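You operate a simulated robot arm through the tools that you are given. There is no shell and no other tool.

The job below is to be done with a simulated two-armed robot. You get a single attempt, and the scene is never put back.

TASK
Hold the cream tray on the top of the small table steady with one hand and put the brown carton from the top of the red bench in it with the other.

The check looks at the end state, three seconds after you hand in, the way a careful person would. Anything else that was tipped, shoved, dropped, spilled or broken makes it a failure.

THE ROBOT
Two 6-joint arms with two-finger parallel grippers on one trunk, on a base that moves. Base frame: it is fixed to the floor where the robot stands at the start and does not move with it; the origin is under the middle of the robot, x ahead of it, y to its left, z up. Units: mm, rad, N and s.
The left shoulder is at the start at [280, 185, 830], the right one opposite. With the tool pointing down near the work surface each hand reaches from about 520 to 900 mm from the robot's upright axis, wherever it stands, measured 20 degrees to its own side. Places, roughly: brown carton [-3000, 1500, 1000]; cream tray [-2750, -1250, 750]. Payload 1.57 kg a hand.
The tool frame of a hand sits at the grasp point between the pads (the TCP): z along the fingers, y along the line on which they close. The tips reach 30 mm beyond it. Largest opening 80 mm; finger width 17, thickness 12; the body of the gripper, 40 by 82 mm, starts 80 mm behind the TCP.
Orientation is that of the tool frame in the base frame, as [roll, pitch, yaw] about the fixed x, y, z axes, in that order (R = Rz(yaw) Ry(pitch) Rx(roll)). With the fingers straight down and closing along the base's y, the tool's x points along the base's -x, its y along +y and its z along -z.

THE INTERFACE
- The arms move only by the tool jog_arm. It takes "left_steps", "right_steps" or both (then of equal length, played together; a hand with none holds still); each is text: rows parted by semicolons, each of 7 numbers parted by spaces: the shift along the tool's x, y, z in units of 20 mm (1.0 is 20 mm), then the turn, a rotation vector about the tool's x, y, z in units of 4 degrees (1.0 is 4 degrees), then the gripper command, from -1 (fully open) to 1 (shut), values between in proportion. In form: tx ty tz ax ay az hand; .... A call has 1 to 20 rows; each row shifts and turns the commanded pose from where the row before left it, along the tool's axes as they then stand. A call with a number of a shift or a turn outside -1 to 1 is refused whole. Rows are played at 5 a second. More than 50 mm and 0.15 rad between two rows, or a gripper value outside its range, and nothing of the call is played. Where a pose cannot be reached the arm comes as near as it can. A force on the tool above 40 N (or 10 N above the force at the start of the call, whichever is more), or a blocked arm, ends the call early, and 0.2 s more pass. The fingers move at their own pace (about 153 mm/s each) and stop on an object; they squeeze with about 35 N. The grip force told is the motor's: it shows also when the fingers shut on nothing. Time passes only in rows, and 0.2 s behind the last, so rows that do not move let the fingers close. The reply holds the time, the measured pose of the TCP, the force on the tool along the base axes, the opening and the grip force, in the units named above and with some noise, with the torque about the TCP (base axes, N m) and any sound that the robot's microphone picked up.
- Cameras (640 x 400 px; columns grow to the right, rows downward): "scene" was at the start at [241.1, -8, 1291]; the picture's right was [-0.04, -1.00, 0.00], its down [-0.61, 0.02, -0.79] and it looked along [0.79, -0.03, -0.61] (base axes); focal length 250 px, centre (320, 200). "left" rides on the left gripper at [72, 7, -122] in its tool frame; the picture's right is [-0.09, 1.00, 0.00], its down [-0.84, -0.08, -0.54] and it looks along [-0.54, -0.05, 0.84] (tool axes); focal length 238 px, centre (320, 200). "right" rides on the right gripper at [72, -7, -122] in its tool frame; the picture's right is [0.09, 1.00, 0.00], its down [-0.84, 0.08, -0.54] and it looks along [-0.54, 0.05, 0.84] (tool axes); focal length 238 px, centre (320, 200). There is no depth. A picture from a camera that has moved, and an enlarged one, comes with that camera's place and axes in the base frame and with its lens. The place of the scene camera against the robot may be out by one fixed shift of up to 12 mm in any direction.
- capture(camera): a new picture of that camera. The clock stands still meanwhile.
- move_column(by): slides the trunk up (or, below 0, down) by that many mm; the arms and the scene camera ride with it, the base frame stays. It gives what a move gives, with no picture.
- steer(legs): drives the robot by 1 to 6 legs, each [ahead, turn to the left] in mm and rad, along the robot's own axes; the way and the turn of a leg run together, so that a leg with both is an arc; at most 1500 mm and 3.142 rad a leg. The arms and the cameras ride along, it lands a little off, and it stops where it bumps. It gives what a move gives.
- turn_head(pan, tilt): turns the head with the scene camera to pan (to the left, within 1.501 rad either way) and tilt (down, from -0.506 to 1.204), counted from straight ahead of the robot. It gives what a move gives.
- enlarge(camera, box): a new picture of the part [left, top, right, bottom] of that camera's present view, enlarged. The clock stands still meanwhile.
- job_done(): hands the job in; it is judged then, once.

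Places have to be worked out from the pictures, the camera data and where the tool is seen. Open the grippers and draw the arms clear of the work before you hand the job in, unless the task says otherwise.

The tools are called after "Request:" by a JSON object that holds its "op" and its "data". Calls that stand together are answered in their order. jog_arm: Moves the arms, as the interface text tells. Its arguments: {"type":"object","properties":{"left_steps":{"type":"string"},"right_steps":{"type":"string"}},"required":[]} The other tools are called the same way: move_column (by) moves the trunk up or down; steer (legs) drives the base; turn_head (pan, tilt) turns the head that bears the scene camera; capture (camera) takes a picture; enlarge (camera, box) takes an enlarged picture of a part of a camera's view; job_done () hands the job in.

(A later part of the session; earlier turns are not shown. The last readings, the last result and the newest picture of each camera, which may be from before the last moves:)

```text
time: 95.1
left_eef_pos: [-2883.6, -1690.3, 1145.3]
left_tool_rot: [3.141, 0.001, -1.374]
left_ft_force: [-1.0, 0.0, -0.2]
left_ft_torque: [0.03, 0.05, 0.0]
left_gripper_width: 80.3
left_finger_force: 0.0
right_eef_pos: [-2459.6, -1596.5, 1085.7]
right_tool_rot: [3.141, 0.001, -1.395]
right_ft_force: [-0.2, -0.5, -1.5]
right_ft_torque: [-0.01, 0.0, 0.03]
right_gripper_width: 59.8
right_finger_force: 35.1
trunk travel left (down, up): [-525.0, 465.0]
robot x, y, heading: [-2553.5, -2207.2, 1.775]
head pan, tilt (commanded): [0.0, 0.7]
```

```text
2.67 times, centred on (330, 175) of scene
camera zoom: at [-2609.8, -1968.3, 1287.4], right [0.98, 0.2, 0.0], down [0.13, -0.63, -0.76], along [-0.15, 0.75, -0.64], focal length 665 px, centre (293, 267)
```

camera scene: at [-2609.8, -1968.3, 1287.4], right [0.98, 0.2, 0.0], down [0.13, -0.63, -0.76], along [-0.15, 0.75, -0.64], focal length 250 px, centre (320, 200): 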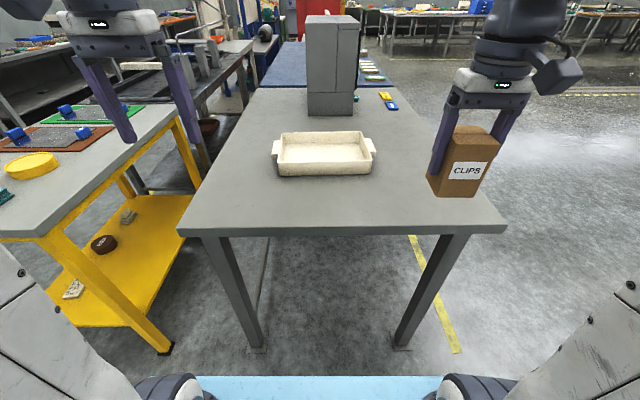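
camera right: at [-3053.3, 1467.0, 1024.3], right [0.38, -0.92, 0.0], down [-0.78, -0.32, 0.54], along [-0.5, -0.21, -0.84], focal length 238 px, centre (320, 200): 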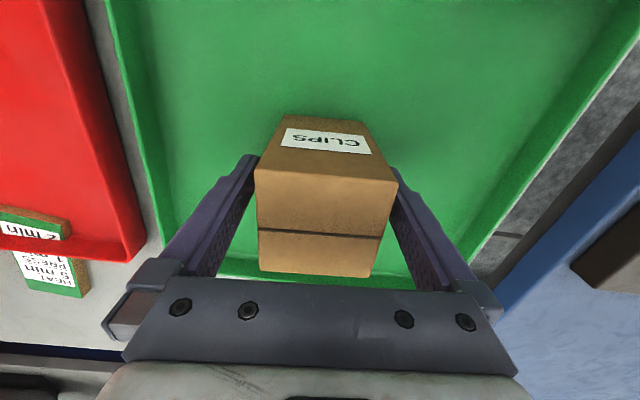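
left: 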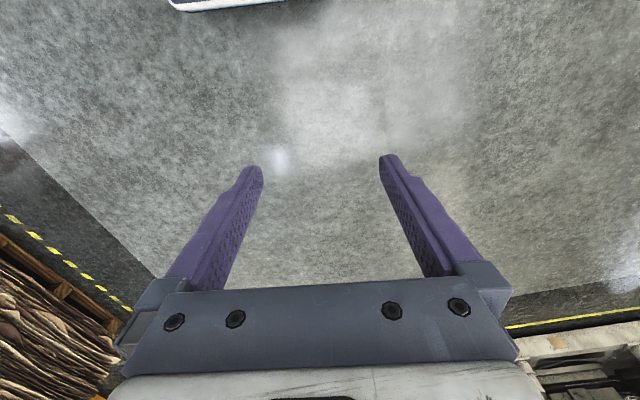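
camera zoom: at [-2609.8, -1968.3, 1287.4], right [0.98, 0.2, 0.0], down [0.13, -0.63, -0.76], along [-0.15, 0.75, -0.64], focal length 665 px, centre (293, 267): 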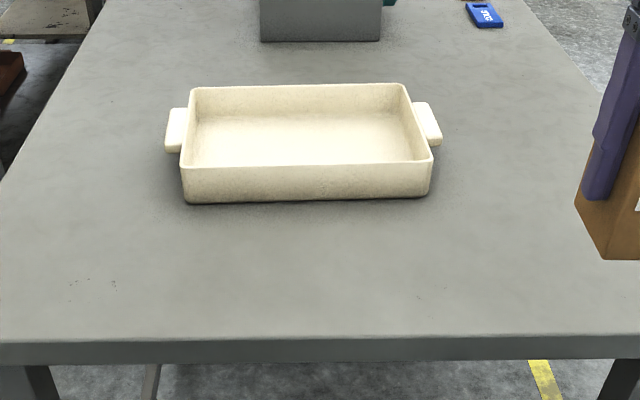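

The robot is squared to the table end, with its near edge about 667 mm ahead, the tray's near wall about 880–900 mm ahead, centred sideways and turned ~0.07 rad. I go 190 mm forward, leaving roughly 55 mm between the shoulder plate and the table edge.

Request:
{"op": "steer", "data": {"legs": [[190, 0]]}}

Request:
{"op": "turn_head", "data": {"pan": 0.0, "tilt": 0.95}}

Request:
{"op": "capture", "data": {"camera": "scene"}}

Request:
{"op": "capture", "data": {"camera": "left"}}

Request:
{"op": "capture", "data": {"camera": "right"}}

```text
time: 96.7
left_eef_pos: [-2921.4, -1502.0, 1145.3]
left_tool_rot: [3.14, 0.001, -1.379]
left_ft_force: [0.1, -0.7, -0.5]
left_ft_torque: [0.02, 0.01, -0.01]
left_gripper_width: 80.2
left_finger_force: 0.0
right_eef_pos: [-2496.2, -1408.7, 1085.7]
right_tool_rot: [-3.141, 0.0, -1.396]
right_ft_force: [0.1, -0.5, -2.5]
right_ft_torque: [-0.01, 0.0, 0.01]
right_gripper_width: 59.6
right_finger_force: 35.2
trunk travel left (down, up): [-525.0, 465.0]
robot x, y, heading: [-2597.0, -2014.3, 1.77]
head pan, tilt (commanded): [0.0, 0.7]
```

```text
time: 97.5
left_eef_pos: [-2920.9, -1502.1, 1144.2]
left_tool_rot: [-3.14, 0.001, -1.379]
left_ft_force: [-0.5, -0.5, 0.4]
left_ft_torque: [-0.01, 0.02, 0.0]
left_gripper_width: 80.0
left_finger_force: 0.0
right_eef_pos: [-2496.1, -1408.8, 1086.1]
right_tool_rot: [3.141, 0.0, -1.397]
right_ft_force: [0.6, 0.6, -2.4]
right_ft_torque: [0.0, 0.02, -0.06]
right_gripper_width: 59.5
right_finger_force: 35.2
trunk travel left (down, up): [-525.0, 465.0]
robot x, y, heading: [-2592.4, -2016.2, 1.773]
head pan, tilt (commanded): [0.0, 0.949]
```

```text
taken
camera scene: at [-2645.1, -1791.6, 1267.7], right [0.98, 0.2, 0.0], down [0.16, -0.8, -0.58], along [-0.11, 0.57, -0.81], focal length 250 px, centre (320, 200)
```

scene: 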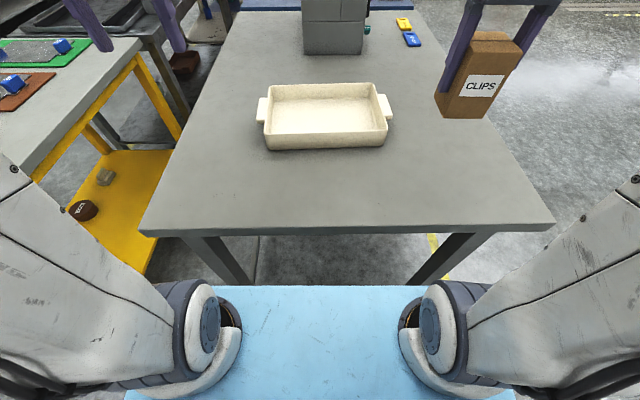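

```text
taken
camera left: at [-2915.3, -1573.0, 1266.2], right [-0.99, -0.1, 0.0], down [-0.08, 0.84, 0.54], along [-0.05, 0.54, -0.84], focal length 238 px, centre (320, 200)
```

left: 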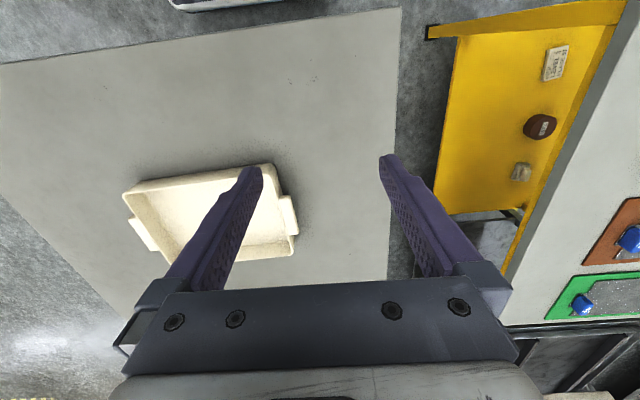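

```text
taken
camera right: at [-2477.9, -1476.9, 1206.9], right [-0.96, -0.26, 0.0], down [-0.22, 0.81, 0.54], along [-0.14, 0.52, -0.84], focal length 238 px, centre (320, 200)
```

right: 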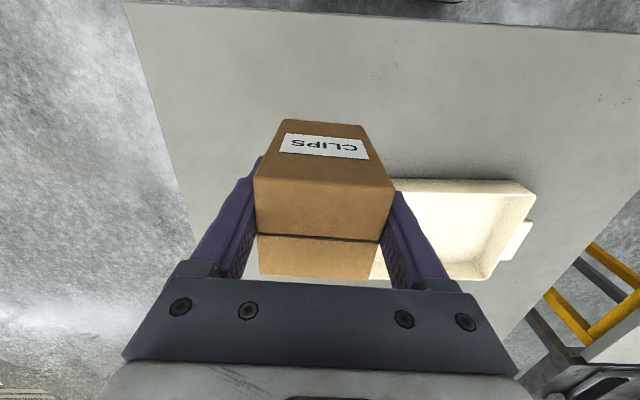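

The left camera sees the tray at roughly (210,210) with its near wall toward the robot. I enlarge left and scene views for measuring it.

Request:
{"op": "enlarge", "data": {"camera": "left", "box": [100, 140, 324, 280]}}

Request:
{"op": "enlarge", "data": {"camera": "scene", "box": [240, 60, 416, 170]}}

```text
2.86 times, centred on (212, 210) of left
camera zoom: at [-2915.3, -1573.0, 1266.2], right [-0.99, -0.1, 0.0], down [-0.08, 0.84, 0.54], along [-0.05, 0.54, -0.84], focal length 681 px, centre (629, 171)
```

zoom: 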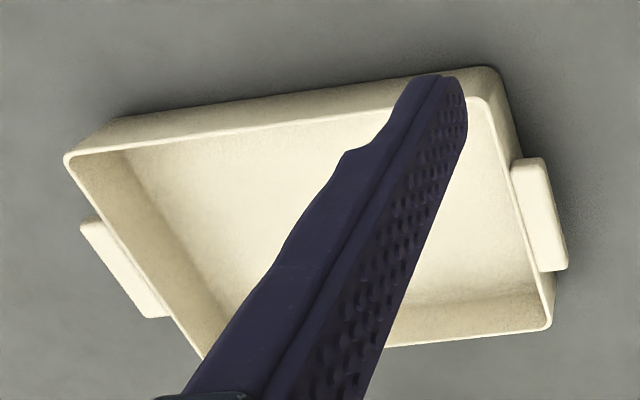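

```text
3.64 times, centred on (328, 115) of scene
camera zoom: at [-2645.1, -1791.6, 1267.7], right [0.98, 0.2, 0.0], down [0.16, -0.8, -0.58], along [-0.11, 0.57, -0.81], focal length 907 px, centre (291, 509)
```

zoom: 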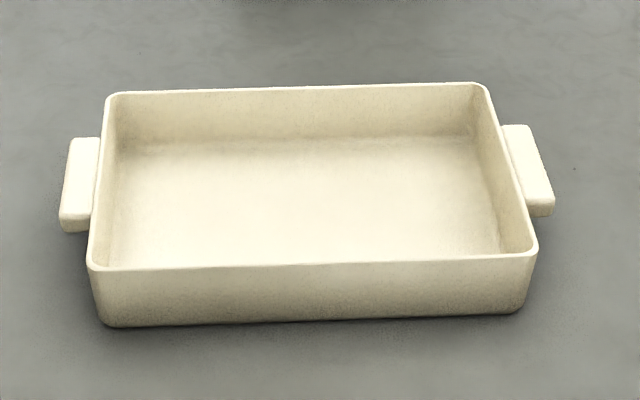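

Both cameras agree well: rim z≈905, table z≈858, near wall running from (-2854,-1384) to (-2587,-1315), tray 276×192 mm centred at (-2744,-1256), turned 0.253 rad. I will pinch the near wall with the left hand near its left end, so I first turn the left hand about 86° high up so its fingers close across that wall.

Request:
{"op": "jog_arm", "data": {"left_steps": "0 0 0 0 0 1 -1; 0 0 0 0 0 1 -1; 0 0 0 0 0 1 -1; 0 0 0 0 0 1 -1; 0 0 0 0 0 1 -1; 0 0 0 0 0 1 -1; 0 0 0 0 0 1 -1; 0 0 0 0 0 1 -1; 0 0 0 0 0 1 -1; 0 0 0 0 0 1 -1; 0 0 0 0 0 1 -1"}}

```text
time: 99.9
left_eef_pos: [-2921.6, -1501.2, 1144.5]
left_tool_rot: [3.142, 0.0, -2.147]
left_ft_force: [-0.3, -0.4, -0.8]
left_ft_torque: [-0.03, 0.0, 0.0]
left_gripper_width: 80.2
left_finger_force: 0.0
right_eef_pos: [-2497.1, -1408.8, 1085.4]
right_tool_rot: [3.141, 0.001, -1.397]
right_ft_force: [-0.7, 0.0, -1.0]
right_ft_torque: [0.01, -0.01, 0.04]
right_gripper_width: 59.7
right_finger_force: 35.2
trunk travel left (down, up): [-525.0, 465.0]
robot x, y, heading: [-2594.8, -2015.7, 1.773]
head pan, tilt (commanded): [0.0, 0.949]
```

The turn goes as expected (yaw now -2.147), so I finish it to about -2.889.

Request:
{"op": "jog_arm", "data": {"left_steps": "0 0 0 0 0 1 -1; 0 0 0 0 0 1 -1; 0 0 0 0 0 1 -1; 0 0 0 0 0 1 -1; 0 0 0 0 0 1 -1; 0 0 0 0 0 1 -1; 0 0 0 0 0 1 -1; 0 0 0 0 0 1 -1; 0 0 0 0 0 1 -1; 0 0 0 0 0 1 -1; 0 0 0 0 0 0.63 -1; 0 0 0 0 0 0 -1"}}

Request:
{"op": "capture", "data": {"camera": "scene"}}

Request:
{"op": "capture", "data": {"camera": "left"}}

```text
time: 102.5
left_eef_pos: [-2921.1, -1500.6, 1143.7]
left_tool_rot: [-3.141, 0.0, -2.889]
left_ft_force: [-0.5, -0.2, 1.1]
left_ft_torque: [0.0, -0.02, 0.02]
left_gripper_width: 80.0
left_finger_force: 0.0
right_eef_pos: [-2496.6, -1408.2, 1085.7]
right_tool_rot: [-3.14, -0.001, -1.398]
right_ft_force: [-0.3, 0.1, -2.4]
right_ft_torque: [0.02, 0.02, 0.01]
right_gripper_width: 59.6
right_finger_force: 34.9
trunk travel left (down, up): [-525.0, 465.0]
robot x, y, heading: [-2594.7, -2013.3, 1.764]
head pan, tilt (commanded): [0.0, 0.949]
```

```text
taken
camera scene: at [-2645.1, -1791.7, 1267.6], right [0.98, 0.2, 0.0], down [0.16, -0.8, -0.58], along [-0.11, 0.57, -0.81], focal length 250 px, centre (320, 200)
```

scene: 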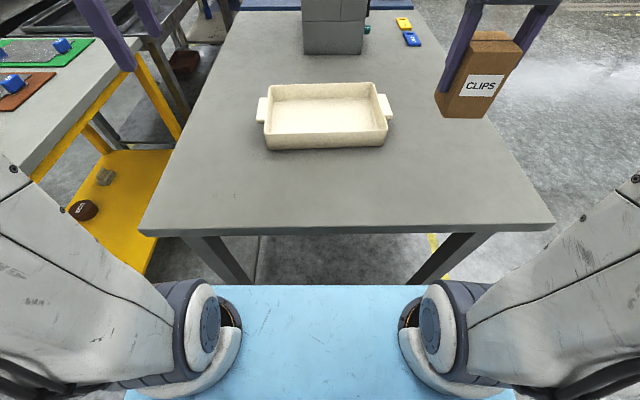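

```text
taken
camera left: at [-2993.3, -1512.5, 1265.4], right [-0.16, 0.99, 0.0], down [0.83, 0.13, 0.54], along [0.54, 0.09, -0.84], focal length 238 px, centre (320, 200)
```

left: 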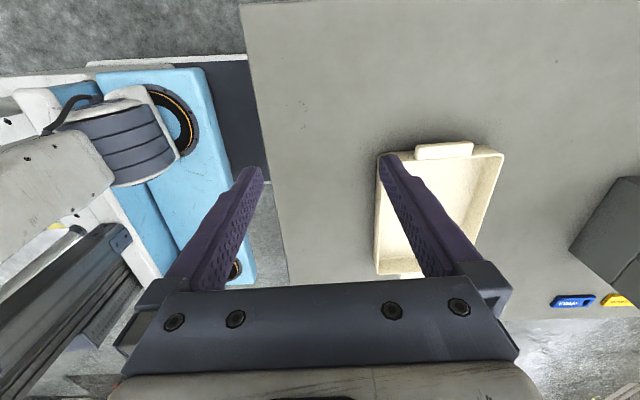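

The left hand is turned and clear. I now carry it over the near wall's left part, to about (-2802,-1368) at z≈1010, fingers open and still well above the rim.

Request:
{"op": "jog_arm", "data": {"left_steps": "-0.928 0.619 0.8375 0 0 0 -1; -0.928 0.619 0.8375 0 0 0 -1; -0.928 0.619 0.8375 0 0 0 -1; -0.928 0.619 0.8375 0 0 0 -1; -0.928 0.619 0.8375 0 0 0 -1; -0.928 0.619 0.8375 0 0 0 -1; -0.928 0.619 0.8375 0 0 0 -1; -0.928 0.619 0.8375 0 0 0 -1; 0 0 0 0 0 0 -1"}}

Request:
{"op": "capture", "data": {"camera": "left"}}

Request:
{"op": "capture", "data": {"camera": "scene"}}

```text
time: 104.5
left_eef_pos: [-2804.2, -1368.1, 1007.9]
left_tool_rot: [3.141, -0.001, -2.889]
left_ft_force: [0.4, -0.5, 0.5]
left_ft_torque: [-0.04, -0.04, -0.04]
left_gripper_width: 80.1
left_finger_force: 0.2
right_eef_pos: [-2497.0, -1408.7, 1086.0]
right_tool_rot: [-3.141, 0.0, -1.396]
right_ft_force: [-0.4, -0.3, -1.8]
right_ft_torque: [-0.02, -0.03, -0.01]
right_gripper_width: 59.5
right_finger_force: 34.5
trunk travel left (down, up): [-525.0, 465.0]
robot x, y, heading: [-2596.3, -2018.0, 1.771]
head pan, tilt (commanded): [0.0, 0.949]
```

```text
taken
camera left: at [-2876.7, -1379.6, 1129.1], right [-0.16, 0.99, 0.0], down [0.83, 0.13, 0.54], along [0.53, 0.09, -0.84], focal length 238 px, centre (320, 200)
```

left: 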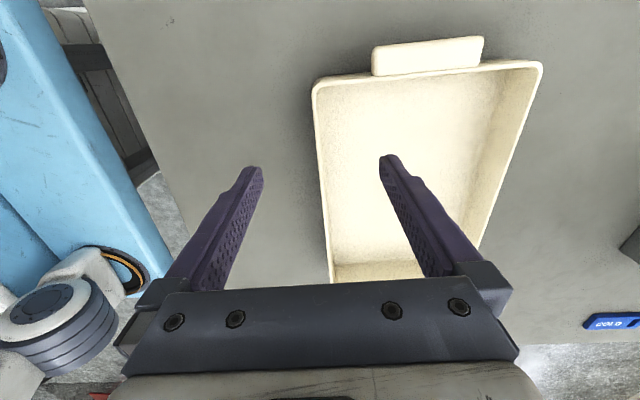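

```text
taken
camera scene: at [-2645.0, -1791.7, 1267.6], right [0.98, 0.2, 0.0], down [0.16, -0.8, -0.58], along [-0.11, 0.57, -0.81], focal length 250 px, centre (320, 200)
```

scene: 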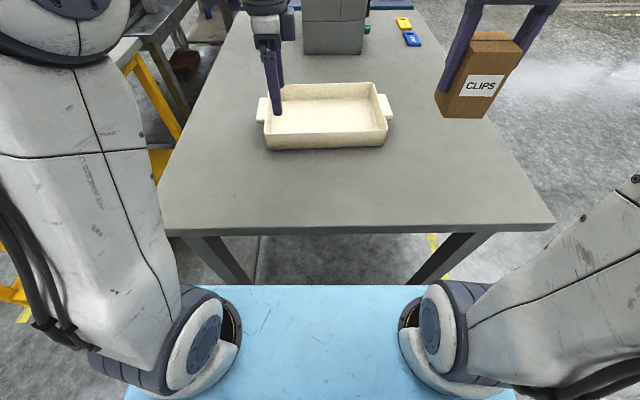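

The left hand is over the near wall; it should pass between the two fingers. I enlarge the left view to measure how well the rim is centred.

Request:
{"op": "enlarge", "data": {"camera": "left", "box": [240, 60, 400, 160]}}

Request:
{"op": "enlarge", "data": {"camera": "left", "box": [240, 180, 400, 280]}}

```text
4.00 times, centred on (320, 110) of left
camera zoom: at [-2876.7, -1379.6, 1129.1], right [-0.16, 0.99, 0.0], down [0.83, 0.13, 0.54], along [0.53, 0.09, -0.84], focal length 953 px, centre (320, 560)
```

zoom: 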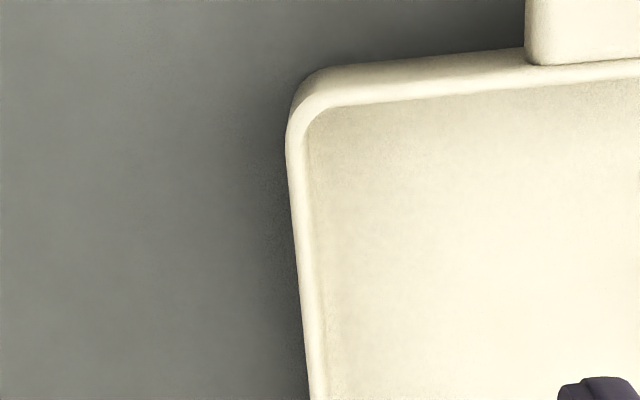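

```text
4.00 times, centred on (320, 230) of left
camera zoom: at [-2876.7, -1379.6, 1129.1], right [-0.16, 0.99, 0.0], down [0.83, 0.13, 0.54], along [0.53, 0.09, -0.84], focal length 953 px, centre (320, 80)
```

zoom: 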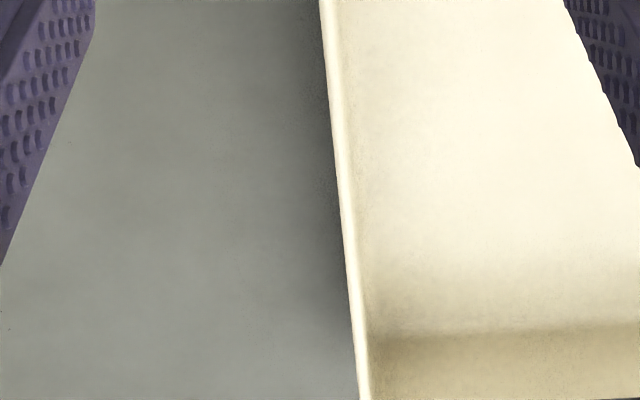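

The rim (about 4 mm thick) runs square to the hand and sits at y≈-2.3 mm in the tool frame, so it is nearly centred. I shift by -2.4 mm and lower to TCP z≈912, which puts the tips about 23 mm below the rim and clear of table and tray floor.

Request:
{"op": "jog_arm", "data": {"left_steps": "0 -0.12 0 0 0 0 -1; 0 0 0.8 0 0 0 -1; 0 0 0.8 0 0 0 -1; 0 0 0.8 0 0 0 -1; 0 0 0.8 0 0 0 -1; 0 0 0.8 0 0 0 -1; 0 0 0.8 0 0 0 -1; 0 0 0 0 0 0 -1"}}

Request:
{"op": "capture", "data": {"camera": "left"}}

Request:
{"op": "enlarge", "data": {"camera": "scene", "box": [220, 50, 396, 160]}}

```text
time: 106.3
left_eef_pos: [-2802.1, -1372.0, 912.6]
left_tool_rot: [-3.141, 0.0, -2.889]
left_ft_force: [0.2, 0.6, -0.2]
left_ft_torque: [-0.04, -0.01, -0.03]
left_gripper_width: 80.0
left_finger_force: 0.0
right_eef_pos: [-2495.9, -1408.8, 1086.0]
right_tool_rot: [-3.141, -0.001, -1.396]
right_ft_force: [0.2, -0.1, -2.7]
right_ft_torque: [0.0, -0.03, 0.02]
right_gripper_width: 59.9
right_finger_force: 35.3
trunk travel left (down, up): [-525.0, 465.0]
robot x, y, heading: [-2593.1, -2020.3, 1.771]
head pan, tilt (commanded): [0.0, 0.949]
```

```text
taken
camera left: at [-2873.3, -1382.3, 1034.8], right [-0.16, 0.99, 0.0], down [0.83, 0.13, 0.54], along [0.53, 0.09, -0.84], focal length 238 px, centre (320, 200)
```

left: 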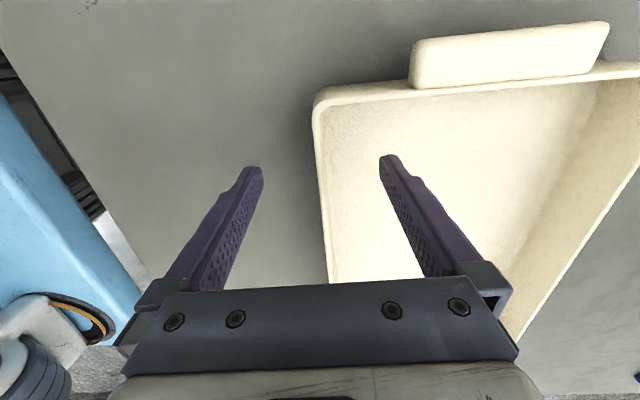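

```text
3.64 times, centred on (308, 105) of scene
camera zoom: at [-2645.0, -1791.7, 1267.6], right [0.98, 0.2, 0.0], down [0.16, -0.8, -0.58], along [-0.11, 0.57, -0.81], focal length 907 px, centre (364, 546)
```

zoom: 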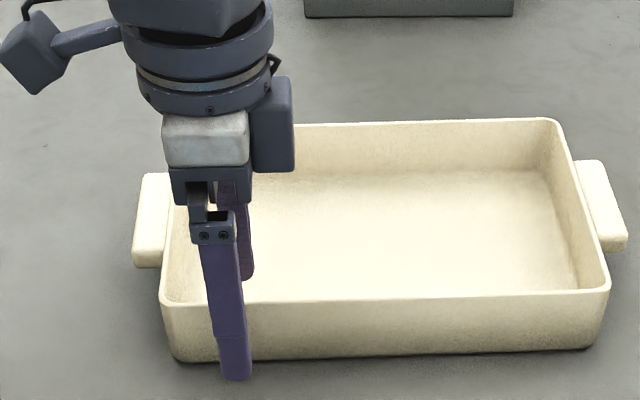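

The open fingers now straddle the near wall, outer finger outside and inner one inside. I enlarge to check the centring before closing partway.

Request:
{"op": "enlarge", "data": {"camera": "left", "box": [240, 100, 400, 200]}}

Request:
{"op": "enlarge", "data": {"camera": "left", "box": [240, 185, 400, 285]}}

```text
4.00 times, centred on (320, 150) of left
camera zoom: at [-2873.3, -1382.3, 1034.8], right [-0.16, 0.99, 0.0], down [0.83, 0.13, 0.54], along [0.53, 0.09, -0.84], focal length 953 px, centre (320, 400)
```

zoom: 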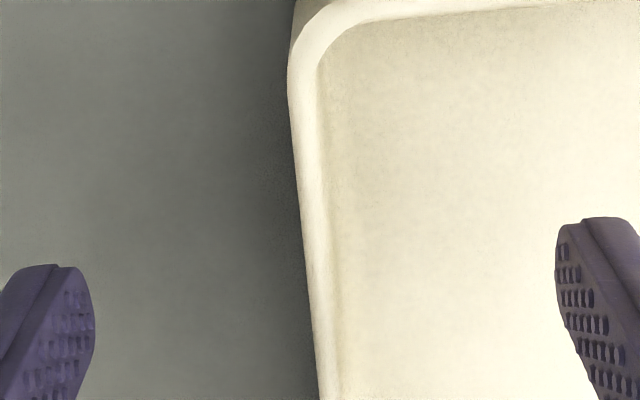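

```text
4.00 times, centred on (320, 235) of left
camera zoom: at [-2873.3, -1382.3, 1034.8], right [-0.16, 0.99, 0.0], down [0.83, 0.13, 0.54], along [0.53, 0.09, -0.84], focal length 953 px, centre (320, 60)
```

zoom: 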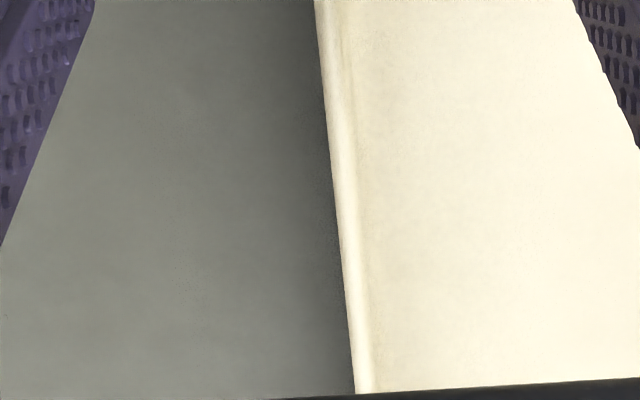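

The wall's centre lies about +0.8 mm off the tool axis. I correct that and close partway to about 20 mm opening, then look again before squeezing.

Request:
{"op": "jog_arm", "data": {"left_steps": "0 0.04 0 0 0 0 -1; 0 0 0 0 0 0 0; 0 0 0 0 0 0 0.5; 0 0 0 0 0 0 0.5; 0 0 0 0 0 0 0.5"}}

Request:
{"op": "enlarge", "data": {"camera": "left", "box": [240, 130, 400, 230]}}

```text
time: 107.5
left_eef_pos: [-2800.8, -1369.9, 914.8]
left_tool_rot: [-3.14, 0.001, -2.888]
left_ft_force: [-0.2, 0.9, -1.2]
left_ft_torque: [0.0, 0.03, 0.01]
left_gripper_width: 19.9
left_finger_force: 0.1
right_eef_pos: [-2496.8, -1407.4, 1083.7]
right_tool_rot: [-3.141, -0.001, -1.395]
right_ft_force: [0.7, -0.3, -3.0]
right_ft_torque: [-0.01, 0.01, 0.02]
right_gripper_width: 59.6
right_finger_force: 34.7
trunk travel left (down, up): [-525.0, 465.0]
robot x, y, heading: [-2590.4, -2012.3, 1.765]
head pan, tilt (commanded): [0.0, 0.949]
```

```text
4.00 times, centred on (320, 180) of left
camera zoom: at [-2872.9, -1381.8, 1035.0], right [-0.16, 0.99, 0.0], down [0.83, 0.13, 0.54], along [0.53, 0.09, -0.84], focal length 953 px, centre (320, 280)
```

zoom: 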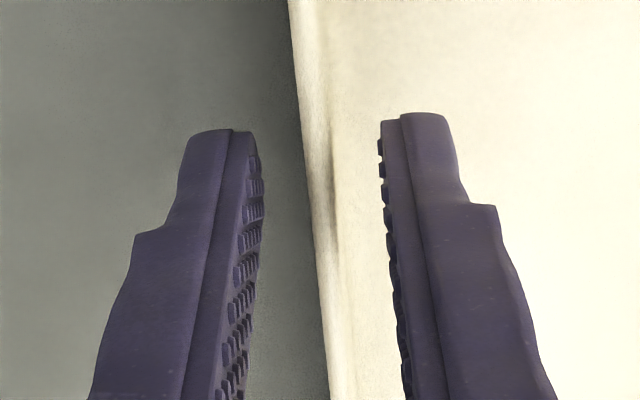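

The pads sit about evenly either side of the wall. I close the rest of the way in two small steps to take hold of the tray wall.

Request:
{"op": "jog_arm", "data": {"left_steps": "0 0 0 0 0 0 0.65; 0 0 0 0 0 0 0.8; 0 0 0 0 0 0 0.85; 0 0 0 0 0 0 1; 0 0 0 0 0 0 1; 0 0 0 0 0 0 1"}}

Request:
{"op": "enlarge", "data": {"camera": "left", "box": [240, 130, 400, 230]}}

Request:
{"op": "enlarge", "data": {"camera": "scene", "box": [220, 50, 396, 160]}}

Request:
{"op": "capture", "data": {"camera": "right"}}

```text
time: 108.9
left_eef_pos: [-2800.6, -1372.2, 914.1]
left_tool_rot: [-3.14, 0.001, -2.888]
left_ft_force: [0.0, 0.9, 1.1]
left_ft_torque: [0.05, -0.07, -0.06]
left_gripper_width: 3.3
left_finger_force: 24.9
right_eef_pos: [-2495.1, -1408.5, 1086.3]
right_tool_rot: [3.141, 0.001, -1.396]
right_ft_force: [0.6, 0.6, -1.4]
right_ft_torque: [-0.02, 0.02, -0.03]
right_gripper_width: 59.7
right_finger_force: 35.3
trunk travel left (down, up): [-525.0, 465.0]
robot x, y, heading: [-2591.1, -2012.5, 1.766]
head pan, tilt (commanded): [0.0, 0.949]
```

```text
4.00 times, centred on (320, 180) of left
camera zoom: at [-2872.9, -1381.8, 1035.1], right [-0.16, 0.99, 0.0], down [0.83, 0.13, 0.54], along [0.53, 0.09, -0.84], focal length 953 px, centre (320, 280)
```

zoom: 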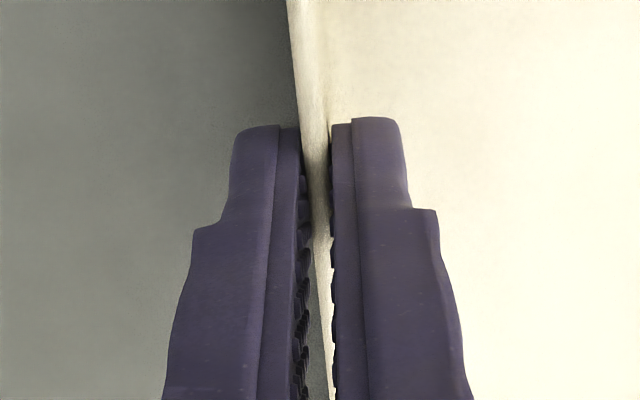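

```text
3.64 times, centred on (308, 105) of scene
camera zoom: at [-2645.0, -1791.6, 1267.6], right [0.98, 0.2, 0.0], down [0.16, -0.8, -0.58], along [-0.11, 0.57, -0.81], focal length 907 px, centre (364, 546)
```

zoom: 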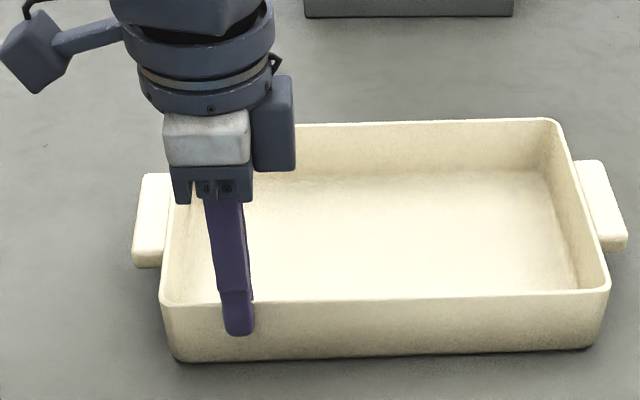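

```text
taken
camera right: at [-2477.9, -1476.9, 1206.9], right [-0.96, -0.26, 0.0], down [-0.22, 0.81, 0.54], along [-0.14, 0.52, -0.84], focal length 238 px, centre (320, 200)
```

right: 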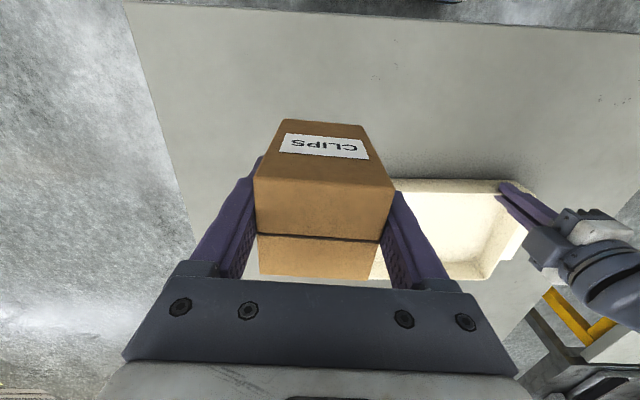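

The wall is held (3.3 mm opening, ~25 N) and the tray's corner has not moved in the scene view. Now I carry the carton with the right hand, turned to match the tray, to a spot over the tray's right half at about (-2688,-1232), still at z≈1086.

Request:
{"op": "jog_arm", "data": {"right_steps": "0 0 0 0 0 -0.56 1; 0 0 0 0 0 -0.56 1; -0.9 0.59 0 0 0 0 1; -0.9 0.59 0 0 0 0 1; -0.9 0.59 0 0 0 0 1; -0.9 0.59 0 0 0 0 1; -0.9 0.59 0 0 0 0 1; -0.9 0.59 0 0 0 0 1; -0.9 0.59 0 0 0 0 1; -0.9 0.59 0 0 0 0 1; -0.9 0.59 0 0 0 0 1; 0 0 0 0 0 0 1", "left_steps": "0 0 0 0 0 0 1; 0 0 0 0 0 0 1; 0 0 0 0 0 0 1; 0 0 0 0 0 0 1; 0 0 0 0 0 0 1; 0 0 0 0 0 0 1; 0 0 0 0 0 0 1; 0 0 0 0 0 0 1; 0 0 0 0 0 0 1; 0 0 0 0 0 0 1; 0 0 0 0 0 0 1; 0 0 0 0 0 0 1"}}

Request:
{"op": "capture", "data": {"camera": "right"}}

Request:
{"op": "capture", "data": {"camera": "scene"}}

Request:
{"op": "capture", "data": {"camera": "left"}}

```text
time: 111.5
left_eef_pos: [-2800.8, -1371.3, 913.9]
left_tool_rot: [3.141, -0.001, -2.889]
left_ft_force: [0.8, -0.5, 0.9]
left_ft_torque: [0.01, 0.04, -0.06]
left_gripper_width: 3.5
left_finger_force: 24.1
right_eef_pos: [-2640.4, -1277.8, 1084.0]
right_tool_rot: [3.141, 0.001, -1.318]
right_ft_force: [-0.1, 0.4, -1.4]
right_ft_torque: [0.01, 0.0, 0.02]
right_gripper_width: 59.9
right_finger_force: 35.3
trunk travel left (down, up): [-525.0, 465.0]
robot x, y, heading: [-2593.5, -2012.7, 1.77]
head pan, tilt (commanded): [0.0, 0.949]
```

```text
taken
camera right: at [-2616.5, -1344.7, 1204.7], right [-0.94, -0.34, 0.0], down [-0.28, 0.79, 0.54], along [-0.18, 0.51, -0.84], focal length 238 px, centre (320, 200)
```

right: 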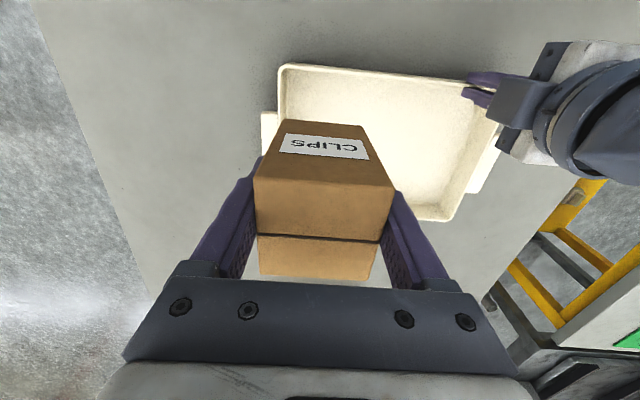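

```text
taken
camera scene: at [-2645.1, -1791.7, 1267.6], right [0.98, 0.2, 0.0], down [0.16, -0.8, -0.58], along [-0.11, 0.57, -0.81], focal length 250 px, centre (320, 200)
```

scene: 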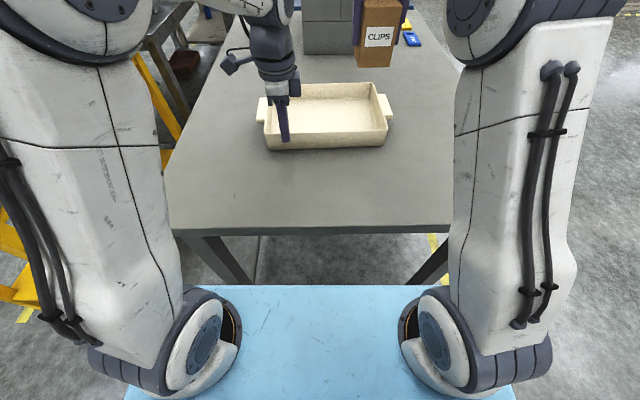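

```text
taken
camera left: at [-2873.0, -1381.8, 1035.1], right [-0.16, 0.99, 0.0], down [0.83, 0.13, 0.54], along [0.53, 0.09, -0.84], focal length 238 px, centre (320, 200)
```

left: 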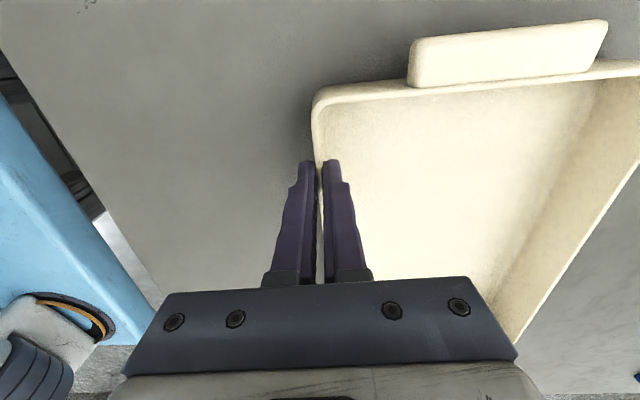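

The tray stays still and the carton is in front of its right half, clear of the left hand. I move the last 66 mm sideways/ahead and lower to about z 980, with the carton's underside (about 65 mm below TCP) near z 915, just above the rim level.

Request:
{"op": "jog_arm", "data": {"right_steps": "-0.94 0.58 0 0 0 0 1; -0.94 0.58 0 0 0 0 1; -0.95 0.59 0 0 0 0 1; 0 0 0 0 0 0 1; 0 0 0.9 0 0 0 1; 0 0 0.9 0 0 0 1; 0 0 0.9 0 0 0 1; 0 0 0.9 0 0 0 1; 0 0 0.8 0 0 0 1; 0 0 0.6 0 0 0 1; 0 0 0 0 0 0 1", "left_steps": "0 0 0 0 0 0 1; 0 0 0 0 0 0 1; 0 0 0 0 0 0 1; 0 0 0 0 0 0 1; 0 0 0 0 0 0 1; 0 0 0 0 0 0 1; 0 0 0 0 0 0 1; 0 0 0 0 0 0 1; 0 0 0 0 0 0 1; 0 0 0 0 0 0 1; 0 0 0 0 0 0 1"}}

Request:
{"op": "capture", "data": {"camera": "right"}}

Request:
{"op": "capture", "data": {"camera": "left"}}

Request:
{"op": "enlarge", "data": {"camera": "scene", "box": [220, 40, 428, 170]}}

```text
time: 113.9
left_eef_pos: [-2801.6, -1370.3, 913.6]
left_tool_rot: [-3.14, 0.001, -2.888]
left_ft_force: [1.2, 0.5, 0.5]
left_ft_torque: [0.04, -0.12, 0.01]
left_gripper_width: 3.7
left_finger_force: 24.4
right_eef_pos: [-2681.4, -1249.2, 972.3]
right_tool_rot: [-3.14, -0.002, -1.317]
right_ft_force: [0.4, -0.1, -1.3]
right_ft_torque: [-0.02, -0.01, -0.02]
right_gripper_width: 59.5
right_finger_force: 35.3
right hand out of reach, approached as far as the arm can: row 2, 3
trunk travel left (down, up): [-525.0, 465.0]
robot x, y, heading: [-2593.1, -2013.3, 1.772]
head pan, tilt (commanded): [0.0, 0.949]
```

```text
taken
camera right: at [-2656.8, -1314.2, 1092.9], right [-0.94, -0.34, 0.0], down [-0.28, 0.79, 0.54], along [-0.18, 0.51, -0.84], focal length 238 px, centre (320, 200)
```

right: 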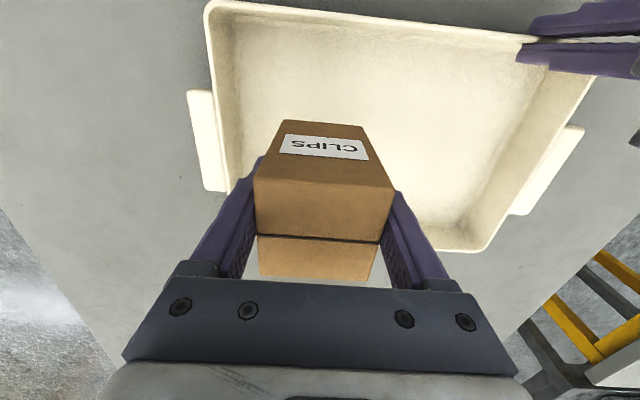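

```text
taken
camera left: at [-2872.9, -1381.8, 1035.1], right [-0.16, 0.99, 0.0], down [0.83, 0.13, 0.54], along [0.53, 0.09, -0.84], focal length 238 px, centre (320, 200)
```

left: 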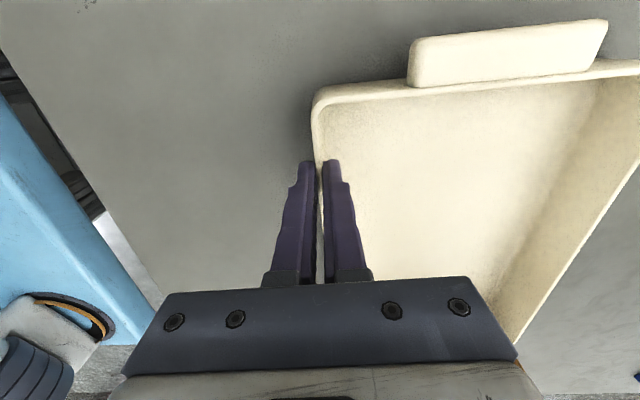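

```text
3.08 times, centred on (324, 105) of scene
camera zoom: at [-2645.0, -1791.6, 1267.6], right [0.98, 0.2, 0.0], down [0.16, -0.8, -0.58], along [-0.11, 0.57, -0.81], focal length 768 px, centre (308, 492)
```

zoom: 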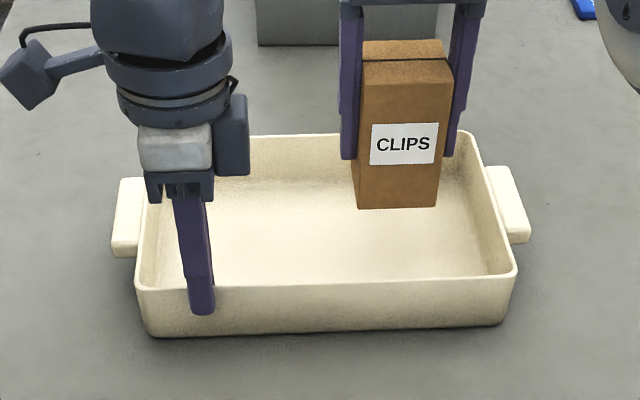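

The reach limit stopped the hand slightly short, but at (-2681,-1249) the carton is well inside the tray outline with about 30 mm to the right wall. I lower it 28 mm into the tray and check forces.

Request:
{"op": "jog_arm", "data": {"right_steps": "0 0 0.4 0 0 0 1; 0 0 0.4 0 0 0 1; 0 0 0.4 0 0 0 1; 0 0 0.2 0 0 0 1; 0 0 0 0 0 0 1", "left_steps": "0 0 0 0 0 0 1; 0 0 0 0 0 0 1; 0 0 0 0 0 0 1; 0 0 0 0 0 0 1; 0 0 0 0 0 0 1"}}

Request:
{"op": "enlarge", "data": {"camera": "scene", "box": [220, 40, 428, 170]}}

Request:
{"op": "capture", "data": {"camera": "right"}}

```text
time: 115.1
left_eef_pos: [-2801.2, -1371.0, 913.8]
left_tool_rot: [3.142, -0.002, -2.888]
left_ft_force: [1.3, 0.8, 0.0]
left_ft_torque: [0.0, 0.0, -0.02]
left_gripper_width: 3.6
left_finger_force: 25.1
right_eef_pos: [-2680.3, -1247.9, 943.7]
right_tool_rot: [3.141, 0.0, -1.318]
right_ft_force: [0.0, -0.7, -2.3]
right_ft_torque: [-0.03, -0.02, 0.0]
right_gripper_width: 59.6
right_finger_force: 34.9
trunk travel left (down, up): [-525.0, 465.0]
robot x, y, heading: [-2592.4, -2016.7, 1.771]
head pan, tilt (commanded): [0.0, 0.949]
```

```text
3.08 times, centred on (324, 105) of scene
camera zoom: at [-2645.0, -1791.6, 1267.6], right [0.98, 0.2, 0.0], down [0.16, -0.8, -0.58], along [-0.11, 0.57, -0.81], focal length 768 px, centre (308, 492)
```

zoom: 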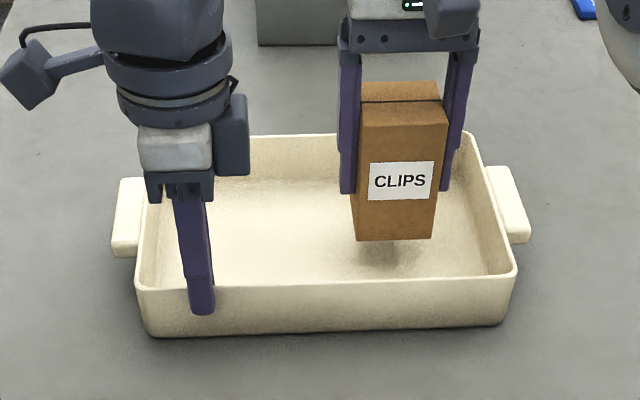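

```text
taken
camera right: at [-2656.4, -1314.0, 1064.7], right [-0.94, -0.34, 0.0], down [-0.28, 0.79, 0.54], along [-0.18, 0.51, -0.84], focal length 238 px, centre (320, 200)
```

right: 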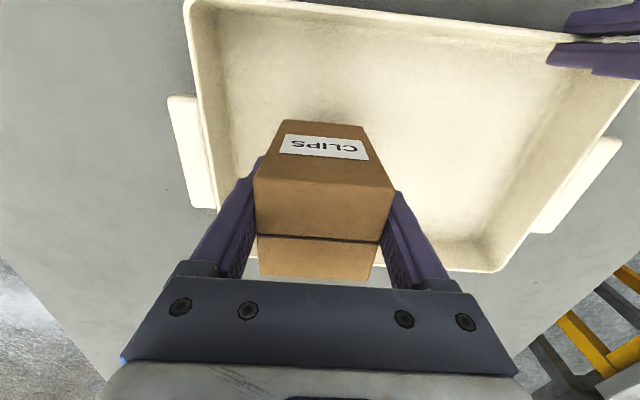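

The carton hangs inside the walls with its shadow just below it; I expect the floor about 16 mm lower. I lower 10 mm gently and read the force.

Request:
{"op": "jog_arm", "data": {"right_steps": "0 0 0.15 0 0 0 1; 0 0 0.15 0 0 0 1; 0 0 0.1 0 0 0 1; 0 0 0.1 0 0 0 1; 0 0 0 0 0 0 1", "left_steps": "0 0 0 0 0 0 1; 0 0 0 0 0 0 1; 0 0 0 0 0 0 1; 0 0 0 0 0 0 1; 0 0 0 0 0 0 1"}}

Request:
{"op": "enlarge", "data": {"camera": "scene", "box": [300, 60, 396, 120]}}

```text
time: 116.3
left_eef_pos: [-2801.1, -1370.6, 913.7]
left_tool_rot: [-3.141, 0.0, -2.886]
left_ft_force: [0.7, 0.8, 1.0]
left_ft_torque: [-0.02, -0.02, -0.03]
left_gripper_width: 4.1
left_finger_force: 24.5
right_eef_pos: [-2680.2, -1246.8, 933.7]
right_tool_rot: [3.141, 0.0, -1.319]
right_ft_force: [-0.1, -0.3, -1.6]
right_ft_torque: [0.02, -0.01, -0.03]
right_gripper_width: 59.7
right_finger_force: 35.0
trunk travel left (down, up): [-525.0, 465.0]
robot x, y, heading: [-2593.8, -2013.7, 1.767]
head pan, tilt (commanded): [0.0, 0.949]
```

```text
6.67 times, centred on (348, 90) of scene
camera zoom: at [-2645.0, -1791.6, 1267.6], right [0.98, 0.2, 0.0], down [0.16, -0.8, -0.58], along [-0.11, 0.57, -0.81], focal length 1663 px, centre (133, 933)
```

zoom: 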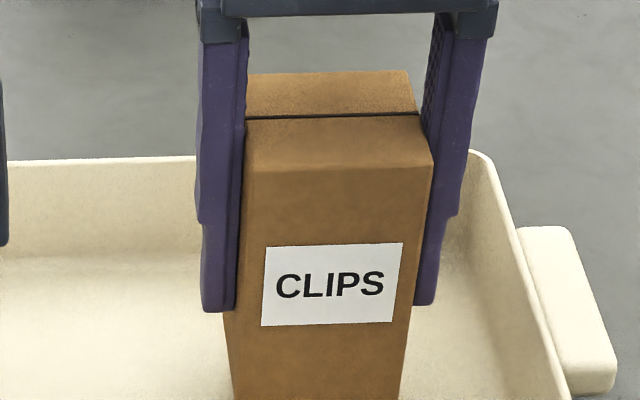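

No contact yet (force unchanged at about -1.6 N). I go on down in 1–1.5 mm steps, watching the force.

Request:
{"op": "jog_arm", "data": {"right_steps": "0 0 0.07 0 0 0 1; 0 0 0.07 0 0 0 1; 0 0 0.06 0 0 0 1; 0 0 0 0 0 0 1", "left_steps": "0 0 0 0 0 0 1; 0 0 0 0 0 0 1; 0 0 0 0 0 0 1; 0 0 0 0 0 0 1"}}

Request:
{"op": "enlarge", "data": {"camera": "scene", "box": [300, 85, 396, 145]}}

```text
time: 117.3
left_eef_pos: [-2801.3, -1371.6, 913.1]
left_tool_rot: [-3.141, 0.0, -2.887]
left_ft_force: [-0.4, 0.1, 0.7]
left_ft_torque: [-0.01, -0.01, -0.01]
left_gripper_width: 3.7
left_finger_force: 24.5
right_eef_pos: [-2680.1, -1247.3, 929.4]
right_tool_rot: [-3.141, 0.0, -1.319]
right_ft_force: [0.0, 0.5, -2.4]
right_ft_torque: [0.01, 0.01, -0.03]
right_gripper_width: 59.9
right_finger_force: 35.3
trunk travel left (down, up): [-525.0, 465.0]
robot x, y, heading: [-2589.7, -2010.2, 1.771]
head pan, tilt (commanded): [0.0, 0.949]
```

```text
6.67 times, centred on (348, 115) of scene
camera zoom: at [-2645.0, -1791.6, 1267.6], right [0.98, 0.2, 0.0], down [0.16, -0.8, -0.58], along [-0.11, 0.57, -0.81], focal length 1663 px, centre (133, 767)
```

zoom: 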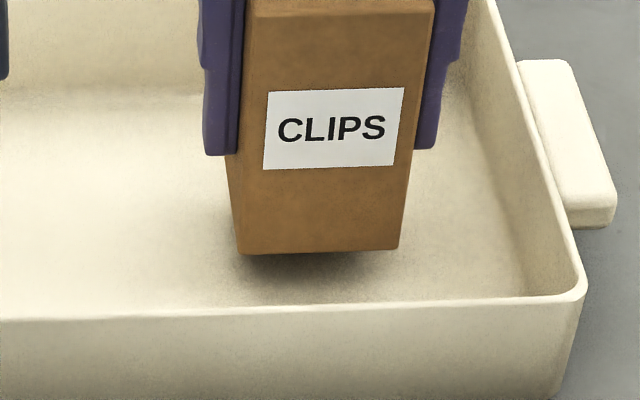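

The carton still hovers a few millimetres above the tray floor (shadow gap visible), no contact force. I continue 5 mm more in small steps.

Request:
{"op": "jog_arm", "data": {"right_steps": "0 0 0.06 0 0 0 1; 0 0 0.06 0 0 0 1; 0 0 0.06 0 0 0 1; 0 0 0.06 0 0 0 1; 0 0 0 0 0 0 1", "left_steps": "0 0 0 0 0 0 1; 0 0 0 0 0 0 1; 0 0 0 0 0 0 1; 0 0 0 0 0 0 1; 0 0 0 0 0 0 1"}}

Request:
{"op": "enlarge", "data": {"camera": "scene", "box": [300, 85, 396, 145]}}

```text
time: 118.5
left_eef_pos: [-2800.5, -1370.5, 913.9]
left_tool_rot: [-3.141, -0.001, -2.888]
left_ft_force: [0.6, 1.2, 0.2]
left_ft_torque: [0.01, -0.01, 0.03]
left_gripper_width: 3.5
left_finger_force: 24.9
right_eef_pos: [-2680.6, -1246.8, 924.9]
right_tool_rot: [3.141, 0.0, -1.316]
right_ft_force: [-0.3, 0.1, -2.7]
right_ft_torque: [-0.01, -0.02, 0.02]
right_gripper_width: 59.6
right_finger_force: 35.0
trunk travel left (down, up): [-525.0, 465.0]
robot x, y, heading: [-2591.1, -2020.4, 1.77]
head pan, tilt (commanded): [0.0, 0.949]
```

```text
6.67 times, centred on (348, 115) of scene
camera zoom: at [-2645.0, -1791.6, 1267.6], right [0.98, 0.2, 0.0], down [0.16, -0.8, -0.58], along [-0.11, 0.57, -0.81], focal length 1663 px, centre (133, 767)
```

zoom: 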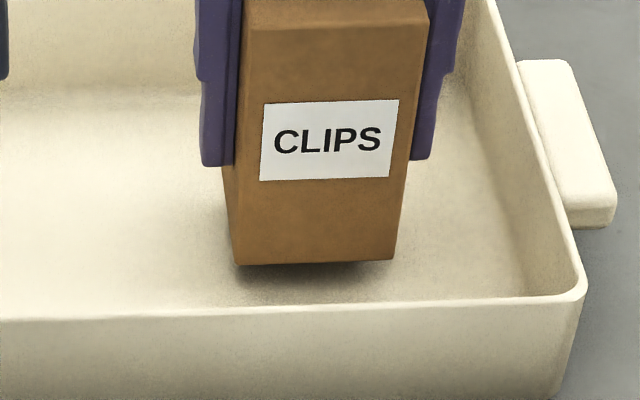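

The gap has shrunk but the force is still only the carton's weight. I lower 4 mm more in 1 mm steps.

Request:
{"op": "jog_arm", "data": {"right_steps": "0 0 0.05 0 0 0 1; 0 0 0.05 0 0 0 1; 0 0 0.05 0 0 0 1; 0 0 0.05 0 0 0 1; 0 0 0 0 0 0 1", "left_steps": "0 0 0 0 0 0 1; 0 0 0 0 0 0 1; 0 0 0 0 0 0 1; 0 0 0 0 0 0 1; 0 0 0 0 0 0 1"}}

Request:
{"op": "enlarge", "data": {"camera": "scene", "box": [300, 85, 396, 145]}}

```text
time: 119.7
left_eef_pos: [-2801.4, -1371.3, 912.7]
left_tool_rot: [-3.141, 0.001, -2.888]
left_ft_force: [0.6, 1.1, 1.7]
left_ft_torque: [0.03, -0.01, 0.02]
left_gripper_width: 3.7
left_finger_force: 24.9
right_eef_pos: [-2681.0, -1246.7, 922.0]
right_tool_rot: [3.141, 0.001, -1.317]
right_ft_force: [-0.6, -1.2, -1.4]
right_ft_torque: [-0.01, 0.0, -0.02]
right_gripper_width: 59.8
right_finger_force: 35.0
trunk travel left (down, up): [-525.0, 465.0]
robot x, y, heading: [-2595.3, -2013.0, 1.766]
head pan, tilt (commanded): [0.0, 0.949]
```

```text
6.67 times, centred on (348, 115) of scene
camera zoom: at [-2645.0, -1791.6, 1267.6], right [0.98, 0.2, 0.0], down [0.16, -0.8, -0.58], along [-0.11, 0.57, -0.81], focal length 1663 px, centre (133, 767)
```

zoom: 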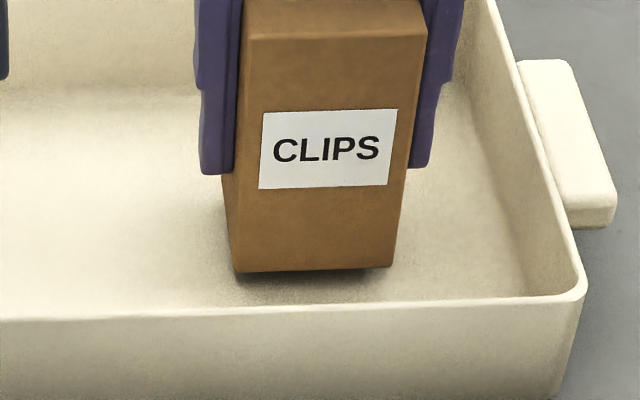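

Nearly down, still no reaction force. I continue in sub-millimetre steps.

Request:
{"op": "jog_arm", "data": {"right_steps": "0 0 0.04 0 0 0 1; 0 0 0.04 0 0 0 1; 0 0 0.04 0 0 0 1; 0 0 0 0 0 0 1", "left_steps": "0 0 0 0 0 0 1; 0 0 0 0 0 0 1; 0 0 0 0 0 0 1; 0 0 0 0 0 0 1"}}

Request:
{"op": "enlarge", "data": {"camera": "scene", "box": [300, 85, 396, 145]}}

```text
time: 120.7
left_eef_pos: [-2801.0, -1371.5, 913.2]
left_tool_rot: [-3.141, 0.0, -2.889]
left_ft_force: [0.4, 1.0, 1.1]
left_ft_torque: [0.03, -0.01, -0.02]
left_gripper_width: 3.8
left_finger_force: 25.0
right_eef_pos: [-2680.1, -1246.4, 917.6]
right_tool_rot: [-3.141, 0.0, -1.318]
right_ft_force: [0.1, -0.1, -2.0]
right_ft_torque: [-0.02, 0.0, -0.01]
right_gripper_width: 59.5
right_finger_force: 34.9
trunk travel left (down, up): [-525.0, 465.0]
robot x, y, heading: [-2593.9, -2015.3, 1.77]
head pan, tilt (commanded): [0.0, 0.949]
```

```text
6.67 times, centred on (348, 115) of scene
camera zoom: at [-2645.0, -1791.6, 1267.6], right [0.98, 0.2, 0.0], down [0.16, -0.8, -0.58], along [-0.11, 0.57, -0.81], focal length 1663 px, centre (133, 767)
```

zoom: 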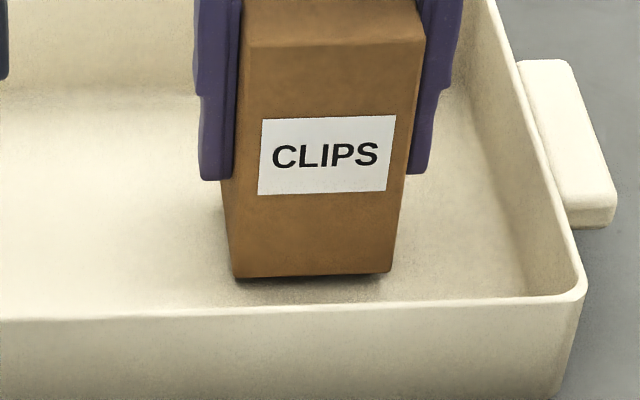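

A thin gap remains, force still just the weight. I take three more steps of 0.8 mm.

Request:
{"op": "jog_arm", "data": {"right_steps": "0 0 0.04 0 0 0 1; 0 0 0.04 0 0 0 1; 0 0 0.04 0 0 0 1; 0 0 0 0 0 0 1", "left_steps": "0 0 0 0 0 0 1; 0 0 0 0 0 0 1; 0 0 0 0 0 0 1; 0 0 0 0 0 0 1"}}

Request:
{"op": "enlarge", "data": {"camera": "scene", "box": [300, 85, 396, 145]}}

```text
time: 121.7
left_eef_pos: [-2800.7, -1370.9, 913.8]
left_tool_rot: [-3.141, -0.001, -2.888]
left_ft_force: [-0.3, 0.7, 0.4]
left_ft_torque: [0.02, -0.02, -0.01]
left_gripper_width: 3.8
left_finger_force: 24.2
right_eef_pos: [-2680.3, -1248.3, 916.6]
right_tool_rot: [3.141, 0.002, -1.32]
right_ft_force: [-0.3, -0.4, -2.2]
right_ft_torque: [-0.06, -0.01, -0.01]
right_gripper_width: 60.0
right_finger_force: 35.1
trunk travel left (down, up): [-525.0, 465.0]
robot x, y, heading: [-2596.2, -2017.2, 1.773]
head pan, tilt (commanded): [0.0, 0.949]
```

```text
6.67 times, centred on (348, 115) of scene
camera zoom: at [-2645.0, -1791.6, 1267.6], right [0.98, 0.2, 0.0], down [0.16, -0.8, -0.58], along [-0.11, 0.57, -0.81], focal length 1663 px, centre (133, 767)
```

zoom: 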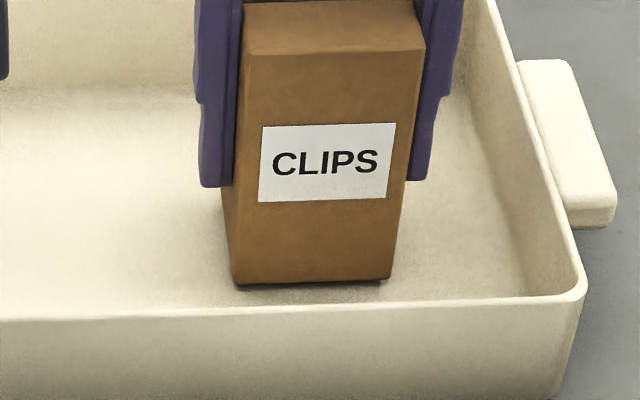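

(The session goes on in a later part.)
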